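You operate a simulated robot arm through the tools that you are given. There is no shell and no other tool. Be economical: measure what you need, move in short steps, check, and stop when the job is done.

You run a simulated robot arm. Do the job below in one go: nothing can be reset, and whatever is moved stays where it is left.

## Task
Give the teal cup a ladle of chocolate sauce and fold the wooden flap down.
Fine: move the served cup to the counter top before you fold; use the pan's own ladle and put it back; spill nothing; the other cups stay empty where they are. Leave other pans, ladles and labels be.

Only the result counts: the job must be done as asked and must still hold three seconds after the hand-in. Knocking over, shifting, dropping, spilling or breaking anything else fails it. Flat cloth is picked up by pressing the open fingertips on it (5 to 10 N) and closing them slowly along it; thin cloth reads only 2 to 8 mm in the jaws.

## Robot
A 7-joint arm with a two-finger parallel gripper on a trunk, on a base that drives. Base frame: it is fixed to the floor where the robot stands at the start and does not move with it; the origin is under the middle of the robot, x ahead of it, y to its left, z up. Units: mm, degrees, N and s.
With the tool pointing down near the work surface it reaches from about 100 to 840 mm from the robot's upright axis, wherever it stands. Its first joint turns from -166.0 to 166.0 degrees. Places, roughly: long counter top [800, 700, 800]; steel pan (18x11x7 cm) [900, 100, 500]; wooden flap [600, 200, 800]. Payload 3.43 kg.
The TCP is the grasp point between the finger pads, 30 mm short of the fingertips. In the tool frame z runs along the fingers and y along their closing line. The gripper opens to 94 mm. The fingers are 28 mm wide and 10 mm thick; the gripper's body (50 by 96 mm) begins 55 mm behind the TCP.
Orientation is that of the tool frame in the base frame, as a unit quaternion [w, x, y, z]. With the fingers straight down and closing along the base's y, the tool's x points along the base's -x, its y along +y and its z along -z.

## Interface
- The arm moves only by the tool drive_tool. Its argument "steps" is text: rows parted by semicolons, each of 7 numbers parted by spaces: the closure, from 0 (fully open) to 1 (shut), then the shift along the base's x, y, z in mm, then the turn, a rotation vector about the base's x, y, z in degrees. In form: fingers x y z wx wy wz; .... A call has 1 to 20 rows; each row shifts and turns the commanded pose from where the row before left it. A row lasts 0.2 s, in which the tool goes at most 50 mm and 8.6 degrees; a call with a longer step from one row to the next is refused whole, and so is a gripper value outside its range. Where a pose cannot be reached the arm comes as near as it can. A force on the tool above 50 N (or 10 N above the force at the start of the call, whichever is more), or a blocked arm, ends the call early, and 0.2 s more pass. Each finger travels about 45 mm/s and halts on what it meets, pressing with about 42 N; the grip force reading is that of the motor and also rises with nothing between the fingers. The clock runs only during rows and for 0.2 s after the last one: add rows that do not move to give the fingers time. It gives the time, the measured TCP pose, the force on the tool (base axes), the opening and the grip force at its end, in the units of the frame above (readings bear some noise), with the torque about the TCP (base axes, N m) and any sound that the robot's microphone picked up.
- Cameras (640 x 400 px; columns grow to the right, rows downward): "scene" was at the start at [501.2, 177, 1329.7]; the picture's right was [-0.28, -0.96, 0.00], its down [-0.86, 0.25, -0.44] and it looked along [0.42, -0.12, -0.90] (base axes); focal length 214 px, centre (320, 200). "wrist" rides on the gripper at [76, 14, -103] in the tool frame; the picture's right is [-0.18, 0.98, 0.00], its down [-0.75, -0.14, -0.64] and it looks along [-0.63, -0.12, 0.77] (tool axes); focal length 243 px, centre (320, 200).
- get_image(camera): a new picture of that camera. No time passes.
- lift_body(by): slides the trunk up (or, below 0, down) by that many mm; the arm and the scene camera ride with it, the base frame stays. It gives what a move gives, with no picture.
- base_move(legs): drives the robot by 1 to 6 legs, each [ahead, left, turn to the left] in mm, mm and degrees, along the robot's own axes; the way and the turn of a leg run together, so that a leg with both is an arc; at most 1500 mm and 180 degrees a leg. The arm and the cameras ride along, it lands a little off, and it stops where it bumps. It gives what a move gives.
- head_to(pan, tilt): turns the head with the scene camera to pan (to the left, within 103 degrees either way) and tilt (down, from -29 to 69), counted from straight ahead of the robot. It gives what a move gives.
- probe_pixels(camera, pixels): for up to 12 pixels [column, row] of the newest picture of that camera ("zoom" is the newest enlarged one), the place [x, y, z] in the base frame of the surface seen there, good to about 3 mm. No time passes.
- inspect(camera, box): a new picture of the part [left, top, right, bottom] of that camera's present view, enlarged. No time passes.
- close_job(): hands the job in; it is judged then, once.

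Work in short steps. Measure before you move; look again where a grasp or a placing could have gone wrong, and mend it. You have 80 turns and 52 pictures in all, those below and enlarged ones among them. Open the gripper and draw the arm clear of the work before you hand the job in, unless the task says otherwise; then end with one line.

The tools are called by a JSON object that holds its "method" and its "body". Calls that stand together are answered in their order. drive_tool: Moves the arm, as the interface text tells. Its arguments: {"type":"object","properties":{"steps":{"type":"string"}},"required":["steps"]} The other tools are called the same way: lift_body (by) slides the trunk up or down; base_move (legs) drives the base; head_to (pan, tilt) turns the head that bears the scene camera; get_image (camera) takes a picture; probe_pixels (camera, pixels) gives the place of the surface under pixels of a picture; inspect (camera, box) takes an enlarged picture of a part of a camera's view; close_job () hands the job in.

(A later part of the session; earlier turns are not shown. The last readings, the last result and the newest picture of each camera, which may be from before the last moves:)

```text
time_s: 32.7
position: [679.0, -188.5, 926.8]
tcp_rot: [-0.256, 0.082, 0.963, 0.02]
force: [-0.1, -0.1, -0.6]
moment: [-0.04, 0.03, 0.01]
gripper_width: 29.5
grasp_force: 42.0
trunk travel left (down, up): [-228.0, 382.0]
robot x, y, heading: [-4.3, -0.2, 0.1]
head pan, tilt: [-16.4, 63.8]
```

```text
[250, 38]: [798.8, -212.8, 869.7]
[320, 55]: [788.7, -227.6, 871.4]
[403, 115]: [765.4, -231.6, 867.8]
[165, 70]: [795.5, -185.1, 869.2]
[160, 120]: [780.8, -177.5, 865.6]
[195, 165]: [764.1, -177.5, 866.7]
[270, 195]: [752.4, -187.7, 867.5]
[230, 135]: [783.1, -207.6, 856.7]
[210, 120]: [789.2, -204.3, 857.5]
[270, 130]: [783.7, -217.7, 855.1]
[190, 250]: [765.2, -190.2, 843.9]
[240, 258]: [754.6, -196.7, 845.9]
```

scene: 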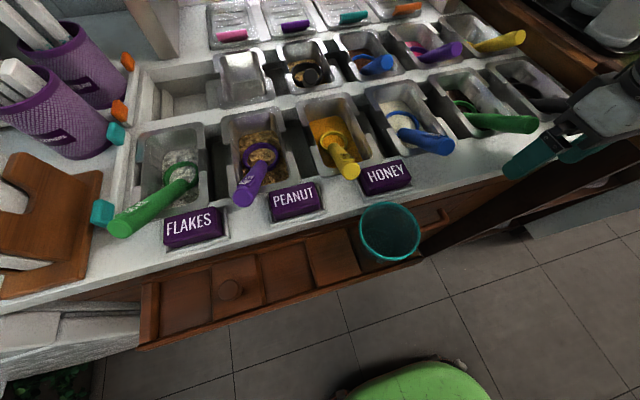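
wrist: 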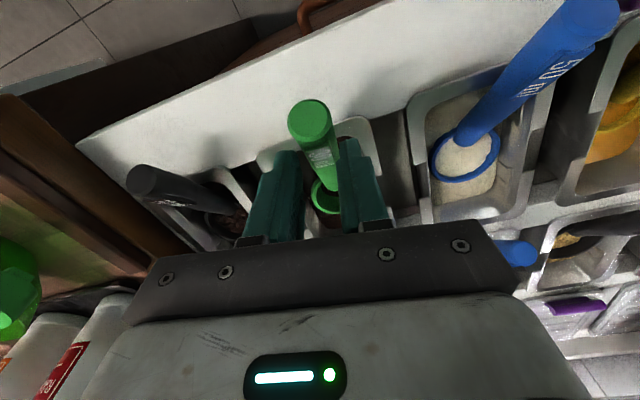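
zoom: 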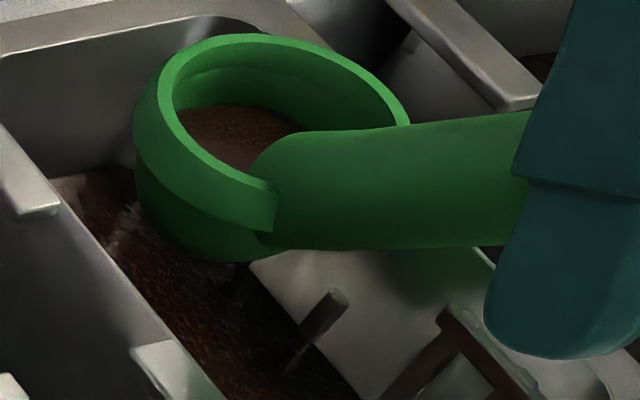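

The rim is at ≈868 and sauce 11.5 mm below it, so only about half full; the ladle has turned ~6° in the grip, which kept the bowl too high. I scoop again with a corrected tilt: tip lip down ~15°, lower, then level while still under.

{"method": "drive_tool", "body": {"steps": "1 7.1 -1.3 8.7 1 5.58 0;1 7.1 -1.3 8.7 1 5.58 0;1 7 -1.2 8.8 1 5.58 0;1 0 0 -9 0 0 0;1 0 0 -9 0 0 0;1 0 0 -9 0 0 0;1 0 0 -7 0 0 0;1 0 0 -5 0 0 0;1 0 0 -4 0 0 0;1 0 0 -3 0 0 0;1 0 0 0 0 0 0"}}

```text
time_s: 35.1
position: [700.8, -191.8, 909.5]
tcp_rot: [-0.394, 0.078, 0.915, 0.032]
force: [-0.7, 0.3, 15.3]
moment: [-0.19, -1.14, 0.02]
gripper_width: 29.3
grasp_force: 42.3
trunk travel left (down, up): [-228.0, 382.0]
robot x, y, heading: [-0.2, 3.0, 0.1]
head pan, tilt: [-16.4, 63.8]
```

At 15° the bowl corner touches the floor at TCP z 909; geometry says ~10 mm below the brim is the most this depth can trap. I press the lip forward a little in the sauce, then rise slowly while levelling.

{"method": "drive_tool", "body": {"steps": "1 0 0 3 0 0 0;1 1 0 2 0.7 4 0;1 6 -1 5 0.7 4 0;1 7 -1 5 0.35 2 0;1 0 0 0 0 0 0;1 -8 1 -5 -0.7 -4 0;1 -8 1 -5 -0.7 -4 0;1 -5 1 -2 -0.7 -4 0;1 -5 1 -2 -0.7 -4 0;1 -5 1 -2 -0.7 -4 0;1 -5 1 -1 -0.7 -4 0;1 -1 0 3 -0.2 -1 0;1 0 0 5 0 0 0;1 0 0 8 0 0 0;1 0 0 8 0 0 0;1 0 0 8 0 0 0;1 0 0 8 0 0 0;1 0 0 0 0 0 0"}}

{"method": "inspect", "body": {"camera": "scene", "box": [440, 70, 520, 120]}}

{"method": "probe_pixels", "body": {"camera": "zoom", "pixels": [[250, 40], [320, 55], [400, 115], [165, 75], [195, 165], [270, 195], [230, 120], [210, 120], [270, 120], [250, 100], [190, 100], [300, 110]]}}

```text
time_s: 38.9
position: [677.7, -187.2, 946.3]
tcp_rot: [-0.271, 0.083, 0.959, 0.023]
force: [1.2, -0.8, -0.8]
moment: [0.02, 0.07, 0.01]
gripper_width: 29.5
grasp_force: 42.1
trunk travel left (down, up): [-228.0, 382.0]
robot x, y, heading: [0.0, 0.3, 0.2]
head pan, tilt: [-16.4, 63.8]
```

```text
8.00 times, centred on (480, 95) of scene
```

zoom: 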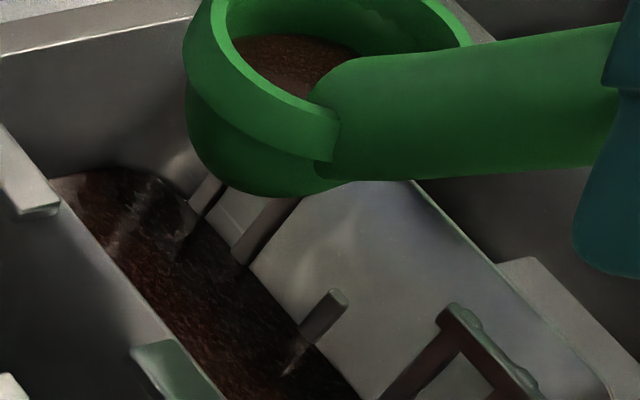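

```text
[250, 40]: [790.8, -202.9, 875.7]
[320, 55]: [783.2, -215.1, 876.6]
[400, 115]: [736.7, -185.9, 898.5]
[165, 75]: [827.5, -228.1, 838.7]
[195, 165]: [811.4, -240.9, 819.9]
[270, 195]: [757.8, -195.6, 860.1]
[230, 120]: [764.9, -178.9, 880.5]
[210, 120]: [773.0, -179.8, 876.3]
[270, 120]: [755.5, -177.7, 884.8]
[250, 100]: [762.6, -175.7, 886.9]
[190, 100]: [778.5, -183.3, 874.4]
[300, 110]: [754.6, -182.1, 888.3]
```

Sauce is ~11 mm below the rim on a ~30 mm deep bowl – close to the physical maximum here. The arm can't come close enough to reach the cup with the ladle, so I raise the ladle gently and drive the base back 150 mm.

{"method": "drive_tool", "body": {"steps": "1 0 0 6 0 0 0;1 0 0 10 0 0 0;1 0 0 10 0 0 0;1 0 0 10 0 0 0;1 0 0 10 0 0 0;1 0 0 5 0 0 0;1 0 0 0 0 0 0"}}

{"method": "base_move", "body": {"legs": [[-150, 0, 0]]}}

{"method": "get_image", "body": {"camera": "scene"}}

```text
time_s: 40.5
position: [677.8, -187.9, 996.9]
tcp_rot: [-0.27, 0.083, 0.959, 0.023]
force: [-0.6, 0.0, -0.6]
moment: [-0.03, 0.06, -0.02]
gripper_width: 29.4
grasp_force: 41.7
trunk travel left (down, up): [-228.0, 382.0]
robot x, y, heading: [0.9, -0.9, -0.1]
head pan, tilt: [-16.4, 63.8]
```

```text
time_s: 41.9
position: [527.9, -188.4, 995.4]
tcp_rot: [-0.27, 0.083, 0.959, 0.022]
force: [0.4, 0.9, -0.7]
moment: [0.01, 0.08, 0.01]
gripper_width: 29.1
grasp_force: 42.2
trunk travel left (down, up): [-228.0, 382.0]
robot x, y, heading: [-147.9, 1.0, -0.3]
head pan, tilt: [-16.4, 63.8]
```

```text
15 pictures are left
```

scene: 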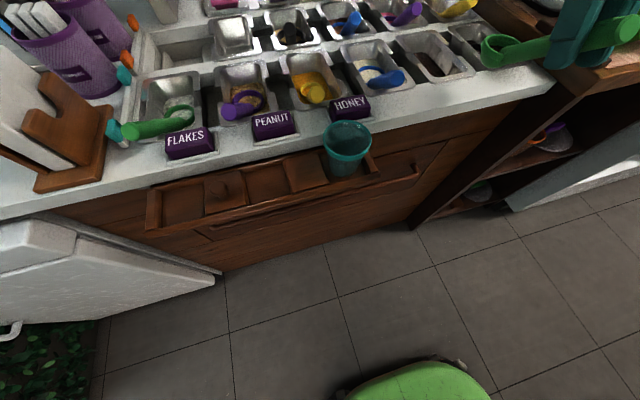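

Ladle is level and full at right-top. I draw it 66 mm toward the robot and then carry it in +y to just above the cup.

{"method": "drive_tool", "body": {"steps": "1 -8 0 0 0 0 0;1 -15 0 0 0 0 0;1 -15 4 0 0 0 0;1 -15 8 0 0 0 0;1 -9 12 0 0 0 0;1 -4 16 0 0 0 0;1 0 20 0 0 0 0;1 0 22 0 0 0 0;1 0 22 0 0 0 0;1 0 22 0 0 0 0;1 0 22 0 0 0 0;1 0 22 0 0 0 0;1 0 22 0 0 0 0;1 0 20 0 0 0 0;1 0 18 0 0 0 0;1 0 14 0 0 0 0;1 0 10 0 0 0 0;1 0 6 0 0 0 0;1 0 0 0 0 0 0"}}

{"method": "inspect", "body": {"camera": "scene", "box": [260, 60, 460, 185]}}

```text
time_s: 45.9
position: [461.9, 72.5, 995.8]
tcp_rot: [-0.271, 0.084, 0.959, 0.023]
force: [0.1, 0.3, -1.8]
moment: [0.01, 0.06, -0.01]
gripper_width: 29.6
grasp_force: 42.3
trunk travel left (down, up): [-228.0, 382.0]
robot x, y, heading: [-150.4, -2.1, -0.3]
head pan, tilt: [-16.4, 63.8]
```

```text
3.20 times, centred on (360, 122) of scene
```

zoom: 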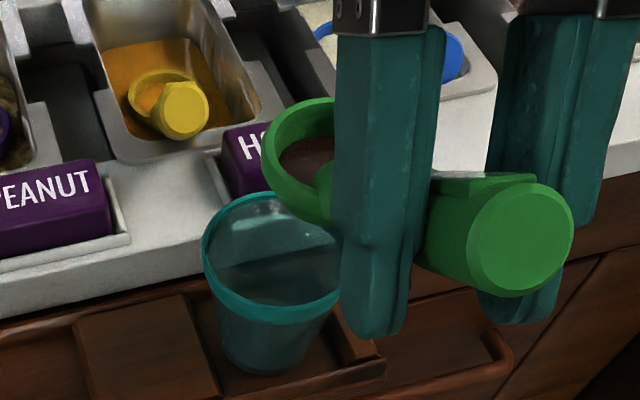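

The bowl is next to the cup. I probe the ladle rim, sauce level and cup rim.

{"method": "probe_pixels", "body": {"camera": "zoom", "pixels": [[290, 105], [320, 99], [266, 140], [275, 180], [305, 212], [310, 155], [206, 240], [250, 197], [240, 310], [330, 300], [270, 260], [300, 190]]}}

```text
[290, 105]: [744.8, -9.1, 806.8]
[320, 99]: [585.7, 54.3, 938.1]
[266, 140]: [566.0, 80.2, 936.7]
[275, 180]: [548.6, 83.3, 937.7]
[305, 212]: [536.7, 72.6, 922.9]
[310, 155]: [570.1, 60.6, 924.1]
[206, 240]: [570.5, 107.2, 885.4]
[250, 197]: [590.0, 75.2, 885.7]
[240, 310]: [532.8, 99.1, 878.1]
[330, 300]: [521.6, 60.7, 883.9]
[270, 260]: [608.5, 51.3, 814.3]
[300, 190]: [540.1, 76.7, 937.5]
```

Ladle centre is (559,56,938), sauce 13 mm below the rim; cup rim z 886 centre (555,74). I shift so the pouring lip is over the cup and roll 20° (no pour yet) to test the arm.

{"method": "drive_tool", "body": {"steps": "1 -1 8 -2 0 0 0;1 -1 12 -2 0 0 0;1 -1 9 -2 0 0 0;1 0 0 0 0 0 0;1 -0.85 -4.95 -0.4 4.92 -0.85 0;1 -0.85 -4.95 -0.5 4.92 -0.85 0;1 -0.85 -4.8 -1.3 4.92 -0.85 0;1 -0.85 -4.8 -1.3 4.92 -0.85 0;1 0 0 0 0 0 0"}}

{"method": "inspect", "body": {"camera": "scene", "box": [260, 60, 460, 185]}}

{"method": "probe_pixels", "body": {"camera": "zoom", "pixels": [[232, 140], [240, 110], [260, 95], [290, 92], [300, 150], [280, 140], [270, 200], [290, 210], [260, 170], [320, 100]]}}

```text
time_s: 47.9
position: [454.7, 81.0, 985.7]
tcp_rot: [-0.253, 0.035, 0.948, 0.189]
force: [0.1, 0.3, -0.7]
moment: [-0.01, 0.02, -0.02]
gripper_width: 29.3
grasp_force: 41.9
trunk travel left (down, up): [-228.0, 382.0]
robot x, y, heading: [-151.3, 2.2, -0.1]
head pan, tilt: [-16.4, 63.8]
```

```text
3.20 times, centred on (360, 122) of scene
```

zoom: 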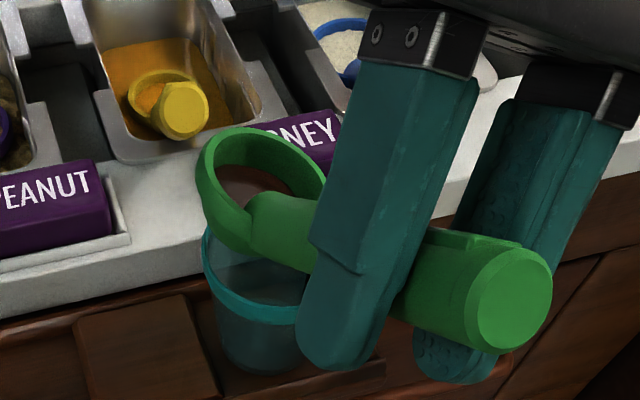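

```text
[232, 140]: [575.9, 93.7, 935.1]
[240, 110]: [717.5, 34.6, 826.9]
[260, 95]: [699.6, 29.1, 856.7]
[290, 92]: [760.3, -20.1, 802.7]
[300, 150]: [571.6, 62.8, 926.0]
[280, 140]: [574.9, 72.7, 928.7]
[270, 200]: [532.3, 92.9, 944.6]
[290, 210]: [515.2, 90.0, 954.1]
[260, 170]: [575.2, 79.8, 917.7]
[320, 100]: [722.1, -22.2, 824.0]
```

The 20° roll tracked well with nothing spilled. I continue rolling slowly to 60° over the cup.

{"method": "drive_tool", "body": {"steps": "1 -0.73 -4.5 -2 4.92 -0.85 0;1 -0.73 -4.4 -2.4 4.92 -0.85 0;1 -0.73 -4.2 -2.7 4.92 -0.85 0;1 -0.73 -4.1 -3 4.92 -0.85 0;1 0 0 0 0 0 0;1 -0.55 -3.6 -3.4 4.92 -0.85 0;1 -0.55 -3.3 -3.7 4.92 -0.85 0;1 -0.55 -3.1 -4 4.92 -0.85 0;1 -0.55 -2.8 -4.3 4.92 -0.85 0;1 0 0 0 0 0 0;1 0 0 0 0 0 0"}}

{"method": "inspect", "body": {"camera": "scene", "box": [260, 60, 460, 185]}}

{"method": "probe_pixels", "body": {"camera": "zoom", "pixels": [[225, 160], [250, 130], [290, 150], [280, 180], [300, 200], [250, 200], [260, 250], [280, 280], [250, 330], [320, 210]]}}

```text
time_s: 50.3
position: [450.9, 51.2, 961.5]
tcp_rot: [-0.193, -0.064, 0.843, 0.498]
force: [1.1, -0.2, -0.2]
moment: [-0.03, 0.05, -0.02]
gripper_width: 29.5
grasp_force: 41.9
trunk travel left (down, up): [-228.0, 382.0]
robot x, y, heading: [-147.5, -1.8, -0.0]
head pan, tilt: [-16.4, 63.8]
```

```text
3.20 times, centred on (360, 122) of scene
```

zoom: 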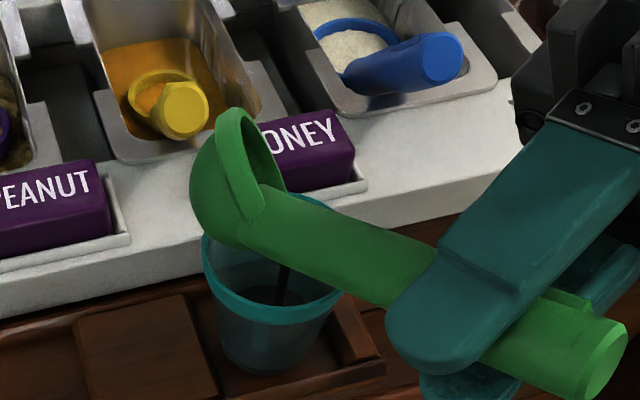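

```text
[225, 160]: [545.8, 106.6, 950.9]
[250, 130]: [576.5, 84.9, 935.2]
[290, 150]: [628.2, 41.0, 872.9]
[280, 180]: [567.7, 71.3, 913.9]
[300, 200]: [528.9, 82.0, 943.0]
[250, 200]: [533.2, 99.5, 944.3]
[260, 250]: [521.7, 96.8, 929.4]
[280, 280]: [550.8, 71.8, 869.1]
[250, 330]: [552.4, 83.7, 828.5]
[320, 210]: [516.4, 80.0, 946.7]
```

The stream falls in the cup's middle (550,72). I hold, then continue to 90° and on to 115° slowly.

{"method": "drive_tool", "body": {"steps": "1 0 0 0 0 0 0;1 0 0 0 0 0 0;1 0 0 0 0 0 0;1 -0.3 -2.2 -4.6 4.92 -0.85 0;1 -0.3 -1.8 -4.7 4.92 -0.85 0;1 -0.3 -1.4 -4.8 4.92 -0.85 0;1 -0.2 -1 -4.9 4.92 -0.85 0;1 -0.2 -0.7 -5 4.92 -0.85 0;1 -0.1 -0.5 -5 4.92 -0.85 0;1 0 0 0 0 0 0;1 0.2 -0.5 -5 4.92 -0.85 0;1 0.2 -0.2 -5 4.92 -0.85 0;1 0.2 0 -4.9 4.92 -0.85 0;1 0.2 0.2 -4.8 4.92 -0.85 0;1 0.2 0.5 -4.7 4.92 -0.85 0;1 0 0 0 0 0 0;1 0 0 0 0 0 0;1 0 0 0 0 0 0;1 0 0 0 0 0 0"}}

{"method": "inspect", "body": {"camera": "scene", "box": [260, 60, 460, 185]}}

```text
time_s: 54.3
position: [449.1, 43.6, 907.6]
tcp_rot: [-0.078, -0.182, 0.537, 0.82]
force: [0.2, -0.2, -1.3]
moment: [-0.02, 0.03, 0.04]
gripper_width: 29.6
grasp_force: 41.5
trunk travel left (down, up): [-228.0, 382.0]
robot x, y, heading: [-148.5, 2.1, -0.2]
head pan, tilt: [-16.4, 63.8]
```

```text
3.20 times, centred on (360, 122) of scene
```

zoom: 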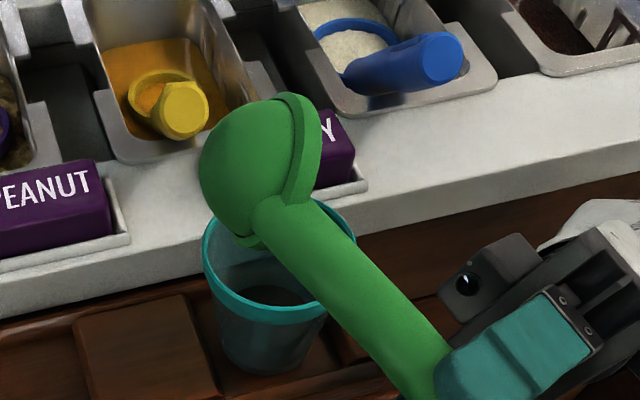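

All tracked. I let it drip for 2 s more, and probe the sauce in the cup.

{"method": "drive_tool", "body": {"steps": "1 0 0 0 0 0 0;1 0 0 0 0 0 0;1 0 0 0 0 0 0;1 0 0 0 0 0 0;1 0 0 0 0 0 0;1 0 0 0 0 0 0;1 0 0 0 0 0 0;1 0 0 0 0 0 0;1 0 0 0 0 0 0;1 0 0 0 0 0 0"}}

{"method": "inspect", "body": {"camera": "scene", "box": [310, 110, 390, 180]}}

{"method": "probe_pixels", "body": {"camera": "zoom", "pixels": [[180, 240], [220, 245], [260, 250], [150, 240], [200, 260], [240, 225], [200, 290], [180, 200]]}}

```text
time_s: 56.5
position: [449.4, 44.9, 906.6]
tcp_rot: [-0.078, -0.183, 0.536, 0.82]
force: [-0.5, -0.6, -1.4]
moment: [-0.05, 0.07, -0.06]
gripper_width: 29.3
grasp_force: 42.6
trunk travel left (down, up): [-228.0, 382.0]
robot x, y, heading: [-152.5, 2.1, 0.1]
head pan, tilt: [-16.4, 63.8]
```

```text
5.71 times, centred on (350, 145) of scene
```

zoom: 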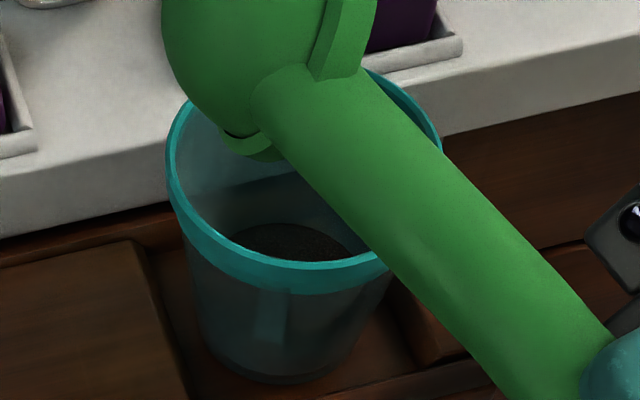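

```text
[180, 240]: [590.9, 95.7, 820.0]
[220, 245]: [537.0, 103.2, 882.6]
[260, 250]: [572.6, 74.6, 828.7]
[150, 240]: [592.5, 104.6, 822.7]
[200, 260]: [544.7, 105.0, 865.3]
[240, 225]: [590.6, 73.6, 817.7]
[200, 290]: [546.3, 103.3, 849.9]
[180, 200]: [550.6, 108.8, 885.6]
```

Cup now has sauce (surface ~z 828 over a ~815 floor, roughly 25 ml). I roll the ladle back to level along the same arc, rising a little.

{"method": "drive_tool", "body": {"steps": "1 -0.5 -2.8 8.2 -7.55 1.3 0;1 -0.3 -1.8 8.6 -7.55 1.3 0;1 -0.1 -0.8 8.7 -7.55 1.3 0;1 0.1 0.3 8.7 -7.55 1.3 0;1 0.2 1.3 8.7 -7.55 1.3 0;1 0.4 2.3 8.4 -7.55 1.3 0;1 0.5 3.2 8 -7.55 1.3 0;1 0.7 4.1 7.6 -7.55 1.3 0;1 0.9 4.9 6.9 -7.55 1.3 0;1 1 5.6 6.2 -7.55 1.3 0;1 1.1 6.3 5.4 -7.55 1.3 0;1 1.2 6.8 4.5 -7.55 1.3 0;1 1.3 7.3 3.5 -7.55 1.3 0;1 1.3 7.5 2.6 -7.55 1.3 0;1 1.3 7.6 1.5 -7.55 1.3 0;1 0 0 0 0 0 0"}}

{"method": "inspect", "body": {"camera": "scene", "box": [260, 40, 460, 185]}}

{"method": "probe_pixels", "body": {"camera": "zoom", "pixels": [[280, 100], [250, 140], [290, 150], [270, 250], [250, 300], [270, 280], [290, 290], [240, 320]]}}

```text
time_s: 59.9
position: [459.0, 96.0, 1005.1]
tcp_rot: [-0.27, 0.084, 0.959, 0.021]
force: [-0.1, -0.4, -0.4]
moment: [0.01, 0.05, -0.01]
gripper_width: 29.3
grasp_force: 42.5
trunk travel left (down, up): [-228.0, 382.0]
robot x, y, heading: [-151.5, -1.4, -0.2]
head pan, tilt: [-16.4, 63.8]
```

```text
2.76 times, centred on (360, 112) of scene
```

zoom: 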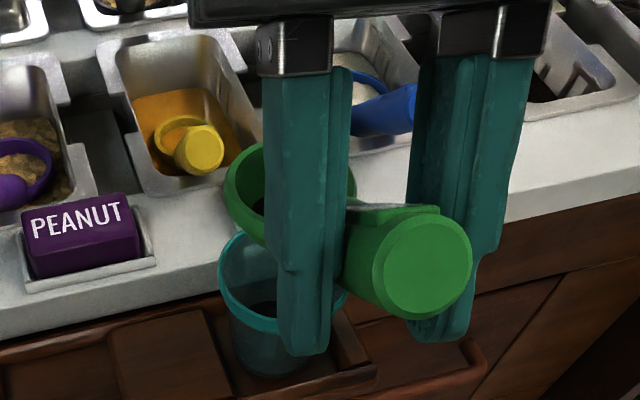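

```text
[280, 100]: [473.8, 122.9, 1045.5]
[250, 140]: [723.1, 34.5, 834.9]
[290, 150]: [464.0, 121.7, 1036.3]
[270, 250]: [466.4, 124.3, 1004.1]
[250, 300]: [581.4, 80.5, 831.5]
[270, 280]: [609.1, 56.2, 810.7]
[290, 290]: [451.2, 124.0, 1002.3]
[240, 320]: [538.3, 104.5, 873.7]
```

Sauce in the cup ~z 831, nothing spilled. I carry the ladle back the same way toward the pan.

{"method": "drive_tool", "body": {"steps": "1 0 -10 0 0 0 0;1 0 -20 0 0 0 0;1 0 -25 0 0 0 0;1 0 -25 0 0 0 0;1 0 -25 0 0 0 0;1 0 -25 0 0 0 0;1 0 -25 0 0 0 0;1 0 -25 0 0 0 0;1 0 -25 0 0 0 0;1 5 -25 0 0 0 0;1 10 -22 0 0 0 0;1 15 -16 0 0 0 0;1 15 -10 0 0 0 0;1 15 -6 0 0 0 0;1 9 0 0 0 0 0;1 0 0 0 0 0 0"}}

{"method": "base_move", "body": {"legs": [[150, 0, 0]]}}

{"method": "get_image", "body": {"camera": "scene"}}

{"method": "probe_pixels", "body": {"camera": "scene", "pixels": [[440, 60], [450, 55], [460, 60], [470, 65], [480, 70], [490, 75], [500, 80], [510, 85]]}}

```text
time_s: 63.3
position: [528.0, -188.1, 1006.2]
tcp_rot: [-0.27, 0.084, 0.959, 0.023]
force: [0.7, -0.2, -1.0]
moment: [0.0, 0.01, -0.02]
gripper_width: 29.6
grasp_force: 42.0
trunk travel left (down, up): [-228.0, 382.0]
robot x, y, heading: [-149.6, -3.6, -0.3]
head pan, tilt: [-16.4, 63.8]
```

```text
time_s: 64.7
position: [679.4, -188.0, 1006.5]
tcp_rot: [-0.271, 0.083, 0.959, 0.022]
force: [-0.9, -0.3, -0.7]
moment: [0.01, 0.02, 0.01]
gripper_width: 29.5
grasp_force: 42.3
trunk travel left (down, up): [-228.0, 382.0]
robot x, y, heading: [1.9, 1.7, 0.1]
head pan, tilt: [-16.4, 63.8]
```

```text
8 pictures are left
```

scene: 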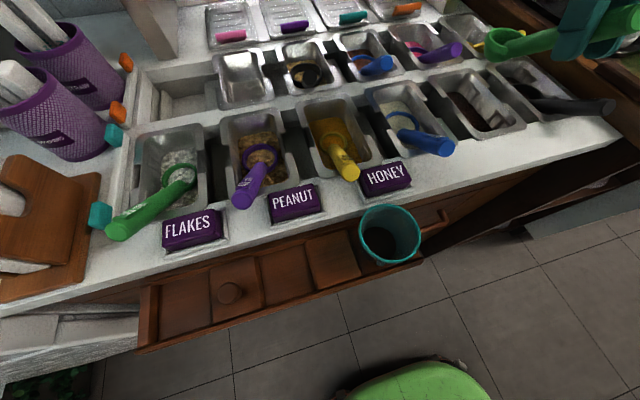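

```text
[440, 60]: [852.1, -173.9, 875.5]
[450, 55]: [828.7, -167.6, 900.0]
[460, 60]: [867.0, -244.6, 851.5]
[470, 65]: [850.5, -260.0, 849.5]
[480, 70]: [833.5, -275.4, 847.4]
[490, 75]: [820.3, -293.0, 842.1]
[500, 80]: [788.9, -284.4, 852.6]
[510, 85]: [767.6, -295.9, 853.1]
```

No spills visible. I move over the pan's resting spot and lower the ladle to just above its rest height.

{"method": "drive_tool", "body": {"steps": "1 -10 2 -10 0 0 0;1 -9 1.5 -20 0 0 0;1 0 0 -20 0 0 0;1 0 0 -20 0 0 0;1 0 0 -15 0 0 0;1 0 0 -12 0 0 0;1 0 0 -9 0 0 0;1 0 0 -6 0 0 0;1 0 0 -4 0 0 0;1 0 0 -2 0 0 0;1 0 0 0 0 0 0"}}

```text
time_s: 67.1
position: [662.4, -186.2, 887.4]
tcp_rot: [-0.271, 0.084, 0.959, 0.022]
force: [0.3, -0.4, 0.0]
moment: [-0.01, 0.04, 0.01]
gripper_width: 29.2
grasp_force: 42.1
trunk travel left (down, up): [-228.0, 382.0]
robot x, y, heading: [3.9, 1.0, -0.1]
head pan, tilt: [-16.4, 63.8]
```

No contact yet; I go down in 1.5 mm steps to find the rest.

{"method": "drive_tool", "body": {"steps": "1 0 0 -1.5 0 0 0;1 0 0 -1.5 0 0 0;1 0 0 0 0 0 0"}}

{"method": "inspect", "body": {"camera": "scene", "box": [430, 60, 590, 160]}}

```text
time_s: 67.9
position: [660.5, -183.3, 884.0]
tcp_rot: [-0.27, 0.084, 0.959, 0.022]
force: [0.0, 0.9, -0.2]
moment: [-0.01, 0.05, 0.0]
gripper_width: 29.5
grasp_force: 41.8
trunk travel left (down, up): [-228.0, 382.0]
robot x, y, heading: [1.8, -0.0, -0.1]
head pan, tilt: [-16.4, 63.8]
```

```text
4.00 times, centred on (510, 110) of scene
```

zoom: 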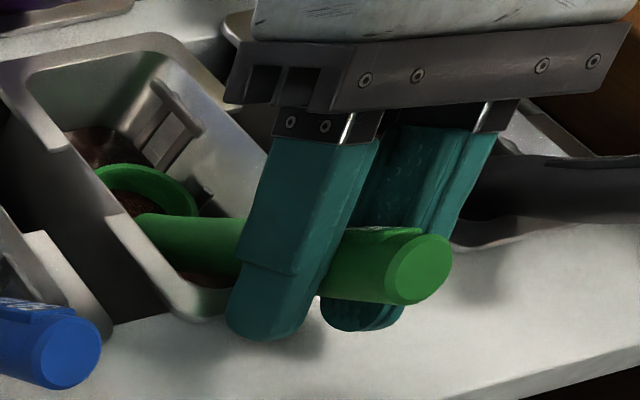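

Nearly seated. Three more small steps down with force check.

{"method": "drive_tool", "body": {"steps": "1 0 0 -1.5 0 0 0;1 0 0 -1.5 0 0 0;1 0 0 0 0 0 0"}}

```text
time_s: 68.7
position: [660.9, -183.2, 884.0]
tcp_rot: [-0.268, 0.083, 0.96, 0.021]
force: [2.8, 1.7, 28.9]
moment: [0.03, -0.43, 0.08]
gripper_width: 29.4
grasp_force: 42.3
trunk travel left (down, up): [-228.0, 382.0]
robot x, y, heading: [-0.6, 0.4, 0.2]
head pan, tilt: [-16.4, 63.8]
```

Seated (29 N). I relax the push, open, and withdraw straight up.

{"method": "drive_tool", "body": {"steps": "1 0 0 2.5 0 0 0;0.8 0 0 0 0 0 0;0.6 0 0 0 0 0 0;0.3 0 0 0 0 0 0;0 0 0 0 0 0 0;0 0 0 0 0 0 0;0 0 0 0 0 0 0;0 0 0 15 0 0 0;0 0 0 30 0 0 0;0 0 0 40 0 0 0;0 0 0 40 0 0 0;0 0 0 0 0 0 0"}}

{"method": "get_image", "body": {"camera": "scene"}}

{"method": "probe_pixels", "body": {"camera": "scene", "pixels": [[389, 204], [361, 232], [418, 232], [383, 240], [530, 122], [475, 105], [60, 60], [30, 270], [10, 120], [120, 300], [60, 320], [170, 330]]}}

```text
time_s: 71.3
position: [661.7, -184.0, 1009.4]
tcp_rot: [-0.271, 0.083, 0.959, 0.022]
force: [0.2, 0.1, -0.9]
moment: [-0.01, -0.02, -0.01]
gripper_width: 94.0
grasp_force: 0.1
trunk travel left (down, up): [-228.0, 382.0]
robot x, y, heading: [-1.4, 0.4, -0.4]
head pan, tilt: [-16.4, 63.8]
```

```text
6 pictures are left
```

scene: 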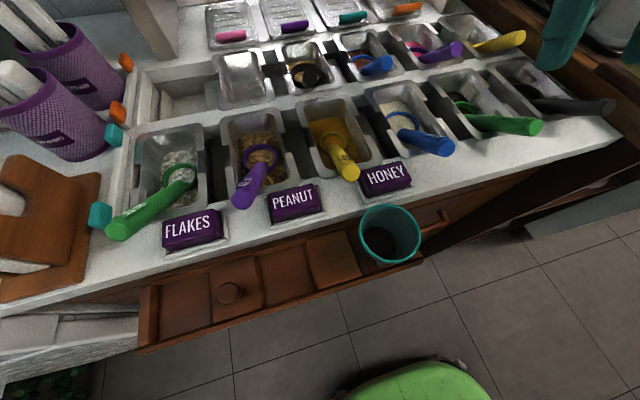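

```text
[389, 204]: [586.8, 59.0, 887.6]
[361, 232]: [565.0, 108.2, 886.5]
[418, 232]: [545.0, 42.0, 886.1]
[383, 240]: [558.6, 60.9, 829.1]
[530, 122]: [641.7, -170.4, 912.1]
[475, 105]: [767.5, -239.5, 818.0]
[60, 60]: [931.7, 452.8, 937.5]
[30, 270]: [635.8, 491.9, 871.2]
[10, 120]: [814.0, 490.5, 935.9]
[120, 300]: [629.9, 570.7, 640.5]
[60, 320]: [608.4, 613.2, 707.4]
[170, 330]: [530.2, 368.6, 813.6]
```

The ladle is back in its pan, cup sauce at z 829. Next I back off 150 mm so the cup is in reach, and straighten the tool.

{"method": "base_move", "body": {"legs": [[-150, 0, 0]]}}

{"method": "drive_tool", "body": {"steps": "0 0 0 0 -1.36 -7.75 0;0 0 0 0 -1.36 -7.75 0;0 0 0 0 -1.36 -7.75 0;0 0 0 0 -1.36 -7.75 0;0 0 0 0 0 0 5;0 3 20 0 0 0 5;0 5 35 0 0 0 0;0 5 40 0 0 0 0;0 6 40 0 0 0 0;0 6 40 0 0 0 0;0 6 40 0 0 0 0;0 6 30 -10 0 0 0;0 6 14 -10 0 0 0;0 0 0 0 0 0 0"}}

{"method": "get_image", "body": {"camera": "wrist"}}

{"method": "probe_pixels", "body": {"camera": "wrist", "pixels": [[320, 150], [320, 110], [290, 150], [350, 150], [320, 190], [250, 180], [400, 180], [380, 120]]}}

```text
time_s: 72.6
position: [511.0, -182.8, 1009.8]
tcp_rot: [-0.27, 0.085, 0.959, 0.022]
force: [-0.3, -0.1, -0.7]
moment: [0.0, 0.03, -0.01]
gripper_width: 94.0
grasp_force: 0.1
trunk travel left (down, up): [-228.0, 382.0]
robot x, y, heading: [-151.5, 3.1, -0.3]
head pan, tilt: [-16.4, 63.8]
```

```text
time_s: 75.6
position: [554.3, 74.4, 989.1]
tcp_rot: [0.0, 0.001, 1.0, -0.001]
force: [-0.2, 0.7, 0.1]
moment: [-0.06, -0.01, 0.02]
gripper_width: 93.7
grasp_force: 0.0
trunk travel left (down, up): [-228.0, 382.0]
robot x, y, heading: [-151.1, -0.7, -0.3]
head pan, tilt: [-16.4, 63.8]
```

```text
5 pictures are left
```

wrist: 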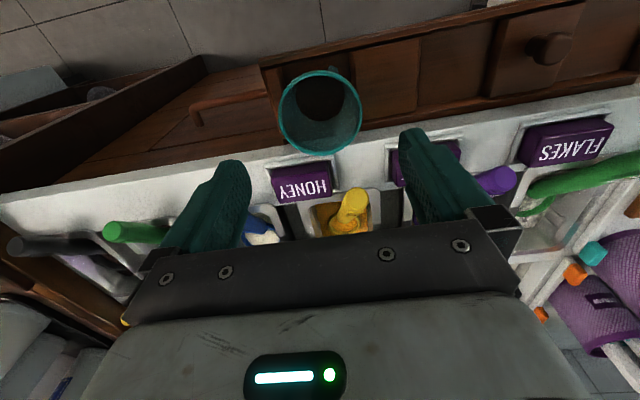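

```text
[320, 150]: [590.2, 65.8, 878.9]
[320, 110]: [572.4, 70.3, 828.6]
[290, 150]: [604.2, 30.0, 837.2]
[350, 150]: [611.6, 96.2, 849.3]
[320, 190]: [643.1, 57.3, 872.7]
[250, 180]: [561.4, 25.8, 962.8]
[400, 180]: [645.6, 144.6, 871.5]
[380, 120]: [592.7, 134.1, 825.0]
```

Cup is under the tool. I probe its rim to fix the centre.

{"method": "probe_pixels", "body": {"camera": "wrist", "pixels": [[280, 110], [360, 110], [320, 72], [320, 154], [290, 85], [350, 140], [290, 138], [348, 84]]}}

```text
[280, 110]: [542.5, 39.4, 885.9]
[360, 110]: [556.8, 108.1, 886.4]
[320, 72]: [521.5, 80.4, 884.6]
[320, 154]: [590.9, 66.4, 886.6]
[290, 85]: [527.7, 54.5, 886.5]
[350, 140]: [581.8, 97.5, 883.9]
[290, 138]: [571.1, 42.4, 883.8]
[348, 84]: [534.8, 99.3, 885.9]
```

Centre confirmed at (554.5,74), 71 mm wide. I descend straight to z 865 with open fingers, then close gently.

{"method": "drive_tool", "body": {"steps": "0 0 0 -25 0 0 0;0 0 0 -30 0 0 0;0 0 0 -30 0 0 0;0 0 0 -25 0 0 0;0 0 0 -14 0 0 0;0 0 0 0 0 0 0;0.15 0 0 0 0 0 0;0.22 0 0 0 0 0 0;0.26 0 0 0 0 0 0;0.26 0 0 0 0 0 0"}}

```text
time_s: 77.8
position: [553.3, 73.7, 865.9]
tcp_rot: [0.0, 0.001, 1.0, -0.001]
force: [0.1, -0.3, -0.3]
moment: [0.0, 0.01, 0.0]
gripper_width: 70.5
grasp_force: 42.4
trunk travel left (down, up): [-228.0, 382.0]
robot x, y, heading: [-150.3, 3.6, 0.0]
head pan, tilt: [-16.4, 63.8]
```

Gripped at 70.5 mm. I lift slowly by 110 mm.

{"method": "drive_tool", "body": {"steps": "0.3 0 0 0 0 0 0;0.3 0 0 3 0 0 0;0.3 0 0 5 0 0 0;0.3 0 0 8 0 0 0;0.3 0 0 10 0 0 0;0.3 0 0 12 0 0 0;0.3 0 0 14 0 0 0;0.3 0 0 14 0 0 0;0.3 0 0 14 0 0 0;0.3 0 0 14 0 0 0;0.3 0 0 10 0 0 0;0.3 0 0 6 0 0 0;0.3 0 0 0 0 0 0"}}

{"method": "head_to", "body": {"pan": 35, "tilt": 45}}

{"method": "get_image", "body": {"camera": "scene"}}

```text
time_s: 80.6
position: [552.8, 75.6, 975.9]
tcp_rot: [0.0, 0.002, 1.0, -0.001]
force: [0.4, 0.1, -0.3]
moment: [0.0, 0.03, 0.0]
gripper_width: 70.6
grasp_force: 42.2
trunk travel left (down, up): [-228.0, 382.0]
robot x, y, heading: [-150.4, 1.8, -0.2]
head pan, tilt: [-16.4, 63.8]
```

```text
time_s: 81.8
position: [553.7, 76.9, 975.8]
tcp_rot: [0.001, 0.001, 1.0, -0.002]
force: [0.2, 0.2, -0.5]
moment: [-0.01, 0.01, -0.01]
gripper_width: 70.6
grasp_force: 42.3
trunk travel left (down, up): [-228.0, 382.0]
robot x, y, heading: [-149.0, 0.4, -0.2]
head pan, tilt: [35.0, 45.0]
```

```text
4 pictures are left
```

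scene: 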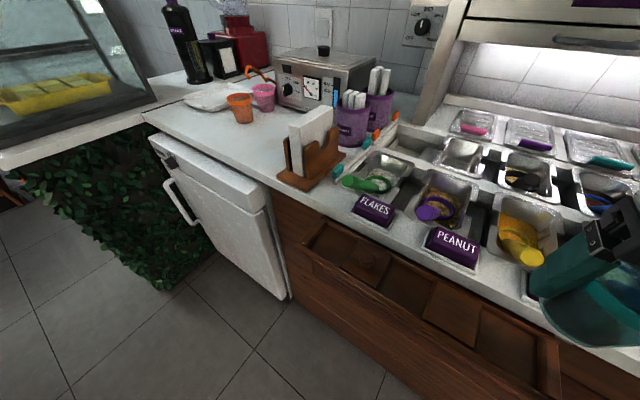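

Cup is held. The counter left of the napkin holder, around pixel (235,150), is free. I probe there and nearby.

{"method": "probe_pixels", "body": {"camera": "scene", "pixels": [[230, 150], [250, 150], [250, 165], [265, 180], [270, 140], [240, 120], [285, 175], [320, 110], [310, 185], [200, 140], [335, 190], [280, 150]]}}

```text
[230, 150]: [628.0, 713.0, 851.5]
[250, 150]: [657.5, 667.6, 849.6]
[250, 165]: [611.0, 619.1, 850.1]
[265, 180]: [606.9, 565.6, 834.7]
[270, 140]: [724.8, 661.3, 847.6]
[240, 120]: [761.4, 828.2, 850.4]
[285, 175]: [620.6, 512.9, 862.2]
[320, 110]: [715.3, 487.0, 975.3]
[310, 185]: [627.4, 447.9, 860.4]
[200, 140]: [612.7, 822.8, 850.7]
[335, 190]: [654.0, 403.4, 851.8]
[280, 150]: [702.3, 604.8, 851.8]
```

Target spot: (685,655) on the counter at z 850. Before driving left I check the bush/side counter position for clearance.

{"method": "probe_pixels", "body": {"camera": "scene", "pixels": [[180, 285], [30, 180], [10, 165], [150, 280], [100, 230], [190, 210], [285, 295], [40, 240], [5, 150], [60, 350]]}}

```text
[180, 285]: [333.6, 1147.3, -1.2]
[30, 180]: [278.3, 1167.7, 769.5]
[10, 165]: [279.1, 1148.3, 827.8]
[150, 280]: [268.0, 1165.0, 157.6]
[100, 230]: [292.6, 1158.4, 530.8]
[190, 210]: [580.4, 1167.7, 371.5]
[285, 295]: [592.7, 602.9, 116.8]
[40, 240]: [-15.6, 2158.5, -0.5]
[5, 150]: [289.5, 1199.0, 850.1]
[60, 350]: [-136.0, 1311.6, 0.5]
```

The bush is at y>1147, so driving left 580 mm is safe. I drive left, then ahead 130 to bring the cup above the free spot.

{"method": "base_move", "body": {"legs": [[0, 580, 0], [130, 0, 0]]}}

```text
time_s: 86.0
position: [683.3, 665.6, 975.2]
tcp_rot: [0.0, -0.001, 1.0, -0.002]
force: [-0.4, 0.4, -0.7]
moment: [-0.03, 0.01, 0.0]
gripper_width: 70.5
grasp_force: 42.2
trunk travel left (down, up): [-228.0, 382.0]
robot x, y, heading: [-16.4, 584.5, -0.1]
head pan, tilt: [35.0, 45.0]
```

The cup is above (683,666). I lower it slowly to just above the counter (TCP ≈ 907).

{"method": "drive_tool", "body": {"steps": "0.3 0 0 -8 0 0 0;0.3 0 0 -14 0 0 0;0.3 0 0 -14 0 0 0;0.3 0 0 -12 0 0 0;0.3 0 0 -9 0 0 0;0.3 0 0 -6 0 0 0;0.3 0 0 -4 0 0 0;0.3 0 0 0 0 0 0"}}

{"method": "drive_tool", "body": {"steps": "0.3 0 0 -1.5 0 0 0;0.3 0 0 -1.5 0 0 0;0.3 0 0 0 0 0 0"}}

```text
time_s: 87.8
position: [682.1, 666.0, 907.8]
tcp_rot: [0.001, -0.001, 1.0, -0.001]
force: [-0.9, -0.5, -0.9]
moment: [0.0, -0.04, -0.01]
gripper_width: 70.6
grasp_force: 41.7
trunk travel left (down, up): [-228.0, 382.0]
robot x, y, heading: [-19.4, 588.5, -0.2]
head pan, tilt: [35.0, 45.0]
```

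```text
time_s: 88.7
position: [683.2, 665.8, 906.3]
tcp_rot: [0.0, -0.001, 1.0, -0.002]
force: [0.6, -0.6, 0.3]
moment: [-0.03, 0.01, 0.01]
gripper_width: 70.7
grasp_force: 42.2
trunk travel left (down, up): [-228.0, 382.0]
robot x, y, heading: [-16.9, 586.8, -0.0]
head pan, tilt: [35.0, 45.0]
```

No contact yet; continuing in 1 mm steps.

{"method": "drive_tool", "body": {"steps": "0.3 0 0 -1 0 0 0;0.3 0 0 -1 0 0 0;0.3 0 0 0 0 0 0"}}

```text
time_s: 89.5
position: [681.5, 663.6, 903.9]
tcp_rot: [0.0, -0.001, 1.0, -0.001]
force: [-1.0, 0.4, -0.9]
moment: [-0.01, 0.02, 0.02]
gripper_width: 70.7
grasp_force: 41.8
trunk travel left (down, up): [-228.0, 382.0]
robot x, y, heading: [-17.7, 587.2, -0.1]
head pan, tilt: [35.0, 45.0]
```

{"method": "drive_tool", "body": {"steps": "0.3 0 0 -1 0 0 0;0.3 0 0 -1 0 0 0;0.3 0 0 0 0 0 0"}}

```text
time_s: 90.2
position: [681.3, 664.6, 901.8]
tcp_rot: [0.001, -0.001, 1.0, -0.002]
force: [-0.3, -0.2, -0.4]
moment: [-0.03, 0.01, 0.02]
gripper_width: 70.7
grasp_force: 41.8
trunk travel left (down, up): [-228.0, 382.0]
robot x, y, heading: [-19.0, 587.8, -0.1]
head pan, tilt: [35.0, 45.0]
```

Still no contact at 901.8; a few more 1 mm steps with force reading.

{"method": "drive_tool", "body": {"steps": "0.3 0 0 -1 0 0 0;0.3 0 0 -1 0 0 0;0.3 0 0 0 0 0 0"}}

```text
time_s: 91.0
position: [681.6, 664.5, 902.6]
tcp_rot: [0.0, -0.001, 1.0, -0.002]
force: [1.3, -0.1, 5.2]
moment: [-0.15, -0.02, -0.01]
gripper_width: 70.9
grasp_force: 42.7
trunk travel left (down, up): [-228.0, 382.0]
robot x, y, heading: [-20.4, 583.3, 0.1]
head pan, tilt: [35.0, 45.0]
```

Light contact (5 N): the cup stands on the counter. I open slowly and rise straight up.

{"method": "drive_tool", "body": {"steps": "0.26 0 0 0.5 0 0 0;0.22 0 0 0 0 0 0;0.15 0 0 0 0 0 0;0.08 0 0 0 0 0 0;0 0 0 0 0 0 0;0 0 0 0 0 0 0;0 0 0 10 0 0 0;0 0 0 25 0 0 0;0 0 0 35 0 0 0;0 0 0 35 0 0 0;0 0 0 0 0 0 0"}}

{"method": "get_image", "body": {"camera": "scene"}}

```text
time_s: 93.5
position: [682.9, 666.2, 1005.8]
tcp_rot: [0.0, -0.002, 1.0, -0.002]
force: [0.2, -0.4, 0.1]
moment: [0.0, 0.0, 0.0]
gripper_width: 94.0
grasp_force: 0.1
trunk travel left (down, up): [-228.0, 382.0]
robot x, y, heading: [-21.0, 585.0, -0.0]
head pan, tilt: [35.0, 45.0]
```

```text
3 pictures are left
```

scene: 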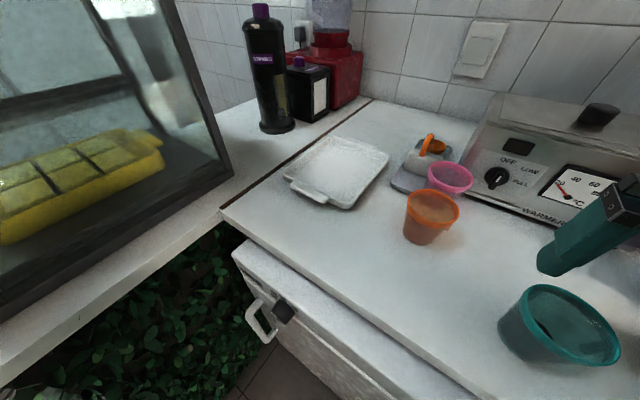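

The cup stands fine on the counter at (560,330) px. I back off, drive right so the closed fingers will be in front of/above the flap's outer edge, and raise the arm.

{"method": "base_move", "body": {"legs": [[-170, 0, 0], [0, -450, 0]]}}

{"method": "drive_tool", "body": {"steps": "0.3 0 0 20 0 0 0;0.6 0 0 30 0 0 0;1 0 0 30 0 0 0;1 0 0 20 0 0 0;1 0 0 0 0 0 0;1 0 0 0 0 0 0"}}

{"method": "lift_body", "body": {"by": -200}}

{"method": "head_to", "body": {"pan": 0, "tilt": 50}}

{"method": "get_image", "body": {"camera": "scene"}}

```text
time_s: 97.3
position: [512.8, 206.8, 1005.6]
tcp_rot: [0.0, -0.004, 1.0, -0.002]
force: [0.5, -0.9, 0.3]
moment: [0.03, -0.01, 0.0]
gripper_width: 94.3
grasp_force: 0.0
trunk travel left (down, up): [-228.0, 382.0]
robot x, y, heading: [-190.8, 122.8, 0.6]
head pan, tilt: [35.0, 45.0]
```

```text
time_s: 98.7
position: [512.9, 207.6, 1106.5]
tcp_rot: [0.0, -0.004, 1.0, -0.001]
force: [0.4, 0.9, 0.0]
moment: [-0.02, 0.01, -0.03]
gripper_width: 0.0
grasp_force: 23.5
trunk travel left (down, up): [-228.0, 382.0]
robot x, y, heading: [-183.9, 125.0, 0.3]
head pan, tilt: [35.0, 45.0]
```

```text
time_s: 100.9
position: [512.3, 207.6, 907.3]
tcp_rot: [0.0, -0.005, 1.0, -0.001]
force: [0.6, 0.3, 0.6]
moment: [-0.02, -0.01, 0.0]
gripper_width: 0.0
grasp_force: 33.2
trunk travel left (down, up): [-28.0, 582.0]
robot x, y, heading: [-189.8, 118.9, 0.7]
head pan, tilt: [35.0, 45.0]
```

```text
time_s: 101.9
position: [512.2, 207.9, 906.4]
tcp_rot: [0.0, -0.003, 1.0, -0.002]
force: [-0.5, 0.3, -0.9]
moment: [-0.01, 0.0, -0.02]
gripper_width: 0.0
grasp_force: 33.6
trunk travel left (down, up): [-28.0, 582.0]
robot x, y, heading: [-188.5, 119.7, 0.5]
head pan, tilt: [0.0, 50.0]
```

```text
2 pictures are left
```

scene: 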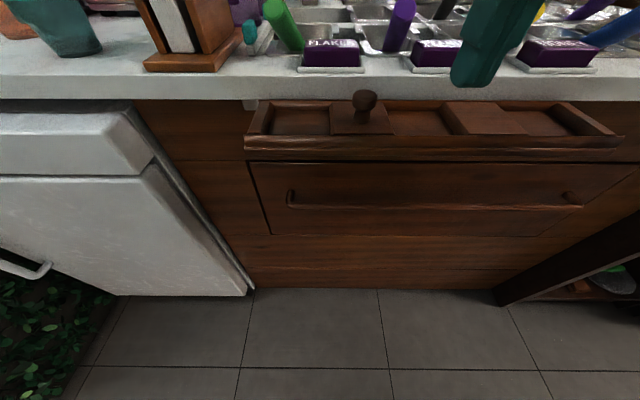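

The cup's former stand is the horizontal framed flap with the knob on it. I probe its edge, hinge side and the bar handle below.

{"method": "probe_pixels", "body": {"camera": "scene", "pixels": [[410, 138], [410, 155], [410, 120], [410, 106], [430, 207], [400, 180], [400, 255], [366, 95], [260, 140], [600, 140], [410, 132], [250, 135]]}}

```text
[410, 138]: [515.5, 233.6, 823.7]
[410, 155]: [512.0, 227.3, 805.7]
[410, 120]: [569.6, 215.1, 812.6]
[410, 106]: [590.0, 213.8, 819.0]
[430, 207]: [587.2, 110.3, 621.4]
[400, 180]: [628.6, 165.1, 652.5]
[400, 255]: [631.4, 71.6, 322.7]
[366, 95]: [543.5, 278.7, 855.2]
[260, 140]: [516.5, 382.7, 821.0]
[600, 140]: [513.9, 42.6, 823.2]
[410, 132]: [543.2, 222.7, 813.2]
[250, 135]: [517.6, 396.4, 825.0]
```

The flap reaches from x≈512 to the cabinet front (630), with the bar handle well below (z 621). I press down on the rail at x≈519 with the closed fingertips and watch force.

{"method": "drive_tool", "body": {"steps": "1 3 0 -20 0 0 0;1 3 0 -20 0 0 0;1 1 0 -10 0 0 0;1 0 0 -5 0 0 0;1 0 0 -5 0 0 0;1 0 0 -5 0 0 0;1 0 0 -5 0 0 0;1 0 0 0 0 0 0"}}

```text
time_s: 103.7
position: [520.3, 207.1, 836.4]
tcp_rot: [0.0, -0.004, 1.0, -0.003]
force: [-3.0, -0.9, 7.4]
moment: [-0.06, 0.11, 0.02]
gripper_width: 0.1
grasp_force: 32.6
trunk travel left (down, up): [-28.0, 582.0]
robot x, y, heading: [-191.3, 127.2, 0.2]
head pan, tilt: [0.0, 50.0]
```

It yields with only 7 N. I follow the arc down.

{"method": "drive_tool", "body": {"steps": "1 0 0 -9 0 0 0;1 1 0 -9 0 0 0;1 2 0 -9 0 0 0;1 3 0 -9 0 0 0;1 3 0 -9 0 0 0;1 4 0 -9 0 0 0;1 5 0 -8 0 0 0;1 6 0 -8 0 0 0;1 0 0 0 0 0 0"}}

```text
time_s: 105.7
position: [545.1, 205.8, 766.0]
tcp_rot: [0.0, -0.005, 1.0, -0.002]
force: [-0.8, -0.4, -0.6]
moment: [0.02, 0.01, 0.03]
gripper_width: 0.1
grasp_force: 33.0
trunk travel left (down, up): [-28.0, 582.0]
robot x, y, heading: [-188.1, 122.3, 0.7]
head pan, tilt: [0.0, 50.0]
```

No more force: the flap has likely dropped ahead of the fingers. I draw back toward the robot and look.

{"method": "drive_tool", "body": {"steps": "1 -20 0 0 0 0 0;1 -30 0 0 0 0 0;1 -20 0 0 0 0 0;1 0 0 0 0 0 0"}}

{"method": "get_image", "body": {"camera": "scene"}}

{"method": "probe_pixels", "body": {"camera": "scene", "pixels": [[300, 120], [300, 140], [300, 160], [340, 120], [340, 150], [340, 180], [365, 150], [560, 120], [560, 140], [560, 160], [250, 130], [366, 130]]}}

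```text
time_s: 106.7
position: [473.5, 207.3, 766.1]
tcp_rot: [0.0, -0.004, 1.0, -0.003]
force: [-0.1, -0.8, 0.5]
moment: [0.01, 0.02, -0.03]
gripper_width: 0.0
grasp_force: 32.8
trunk travel left (down, up): [-28.0, 582.0]
robot x, y, heading: [-189.4, 125.6, 0.4]
head pan, tilt: [0.0, 50.0]
```

```text
1 pictures are left
```

scene: 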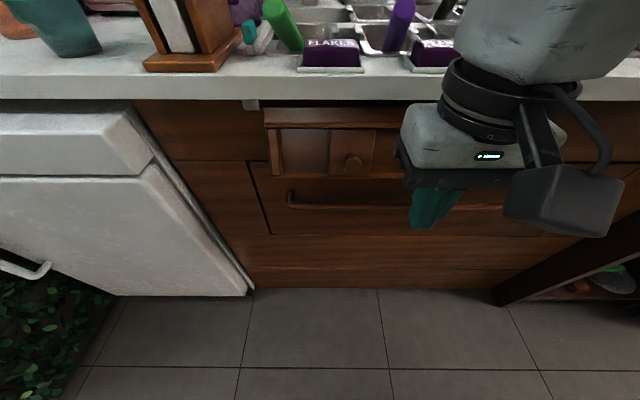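

```text
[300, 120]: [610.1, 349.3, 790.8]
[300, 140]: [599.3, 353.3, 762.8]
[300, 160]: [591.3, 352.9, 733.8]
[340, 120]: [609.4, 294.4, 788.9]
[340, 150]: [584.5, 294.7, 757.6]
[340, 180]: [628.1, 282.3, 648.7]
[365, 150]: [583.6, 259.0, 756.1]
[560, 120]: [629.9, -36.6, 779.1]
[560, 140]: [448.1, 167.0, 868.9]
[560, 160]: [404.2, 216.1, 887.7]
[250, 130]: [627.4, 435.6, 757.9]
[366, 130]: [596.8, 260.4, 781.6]
```

The flap hangs at ~72° (face from (610,791) to (591,734)); it must go further in. I tilt the tool forward ~42° so the gripper body clears the counter edge and bring the fingertips to the flap's lower rail.

{"method": "drive_tool", "body": {"steps": "1 8 0 -2 0 -8.4 0;1 8 0 -2 0 -8.4 0;1 8 0 -2 0 -8.4 0;1 8 0 -2 0 -8.4 0;1 8 0 -2 0 -8.4 0;1 0 0 0 0 0 0"}}

```text
time_s: 108.1
position: [563.9, 184.8, 805.3]
tcp_rot: [0.312, -0.004, 0.95, -0.003]
force: [0.4, -0.6, -0.2]
moment: [-0.03, 0.0, -0.04]
gripper_width: 0.0
grasp_force: 33.2
out of reach, approached as far as the arm can: row 2, 3, 5
trunk travel left (down, up): [-28.0, 582.0]
robot x, y, heading: [-188.5, 121.6, 0.2]
head pan, tilt: [0.0, 50.0]
```

The arm hit its near-limit. I back the base 120 mm and then extend the arm forward-down to the flap.

{"method": "base_move", "body": {"legs": [[-120, 0, 0]]}}

{"method": "drive_tool", "body": {"steps": "1 15 4 -15 0 0 0;1 15 4 -15 0 0 0;1 15 4 -15 0 0 0;1 15 4 -13 0 0 0;1 15 4 0 0 0 0;1 0 0 0 0 0 0"}}

```text
time_s: 109.3
position: [445.6, 183.5, 806.7]
tcp_rot: [0.312, -0.002, 0.95, -0.004]
force: [0.1, 0.5, 0.9]
moment: [-0.02, 0.0, 0.0]
gripper_width: 0.1
grasp_force: 33.2
trunk travel left (down, up): [-28.0, 582.0]
robot x, y, heading: [-307.0, 124.3, 0.4]
head pan, tilt: [0.0, 50.0]
```

```text
time_s: 110.7
position: [522.8, 203.9, 748.4]
tcp_rot: [0.312, -0.003, 0.95, -0.004]
force: [0.9, 0.1, 0.5]
moment: [0.01, -0.01, -0.02]
gripper_width: 0.1
grasp_force: 33.4
trunk travel left (down, up): [-28.0, 582.0]
robot x, y, heading: [-305.8, 120.8, 0.4]
head pan, tilt: [0.0, 50.0]
```

Now I push forward in small steps until the flap closes against its stop.

{"method": "drive_tool", "body": {"steps": "1 6 0 0 0 0 0;1 6 0 0 0 0 0;1 6 0 0 0 0 0;1 6 0 0 0 0 0;1 6 0 0 0 0 0;1 6 0 0 0 0 0;1 0 0 0 0 0 0"}}

```text
time_s: 112.3
position: [557.2, 203.0, 747.4]
tcp_rot: [0.312, -0.005, 0.95, -0.002]
force: [0.2, 0.3, 0.1]
moment: [0.01, 0.04, 0.01]
gripper_width: 0.1
grasp_force: 32.6
trunk travel left (down, up): [-28.0, 582.0]
robot x, y, heading: [-305.7, 122.4, 0.7]
head pan, tilt: [0.0, 50.0]
```

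{"method": "drive_tool", "body": {"steps": "1 5 0 0 0 0 0;1 5 0 0 0 0 0;1 5 0 0 0 0 0;1 4 0 0 0 0 0;1 0 0 0 0 0 0"}}

```text
time_s: 113.5
position: [576.5, 204.2, 748.3]
tcp_rot: [0.312, -0.003, 0.95, -0.003]
force: [-0.1, 0.0, 0.6]
moment: [-0.02, -0.02, 0.0]
gripper_width: 0.0
grasp_force: 33.0
trunk travel left (down, up): [-28.0, 582.0]
robot x, y, heading: [-308.2, 121.6, 0.3]
head pan, tilt: [0.0, 50.0]
```

Still free (or pushing lightly). I continue in small steps until a firm stop shows.

{"method": "drive_tool", "body": {"steps": "1 4 0 0 0 0 0;1 4 0 0 0 0 0;1 3 0 0 0 0 0;1 0 0 0 0 0 0"}}

```text
time_s: 114.5
position: [586.9, 203.8, 748.4]
tcp_rot: [0.312, -0.004, 0.95, -0.002]
force: [0.5, 0.1, 0.2]
moment: [0.0, -0.01, 0.01]
gripper_width: 0.0
grasp_force: 33.2
trunk travel left (down, up): [-28.0, 582.0]
robot x, y, heading: [-306.6, 125.1, 0.5]
head pan, tilt: [0.0, 50.0]
```

{"method": "drive_tool", "body": {"steps": "1 3 0 0 0 0 0;1 3 0 0 0 0 0;1 2 0 0 0 0 0;1 0 0 0 0 0 0"}}

```text
time_s: 115.1
position: [588.0, 203.8, 748.1]
tcp_rot: [0.309, -0.006, 0.951, -0.005]
force: [-15.4, -1.3, 5.9]
moment: [-0.11, 0.1, -0.04]
gripper_width: 0.0
grasp_force: 32.8
trunk travel left (down, up): [-28.0, 582.0]
robot x, y, heading: [-305.8, 125.9, 0.4]
head pan, tilt: [0.0, 50.0]
stopped in row 2: the force on the tool passed its limit at 58 N (the readings are from after the stop); the commanded pose is now the measured one
```

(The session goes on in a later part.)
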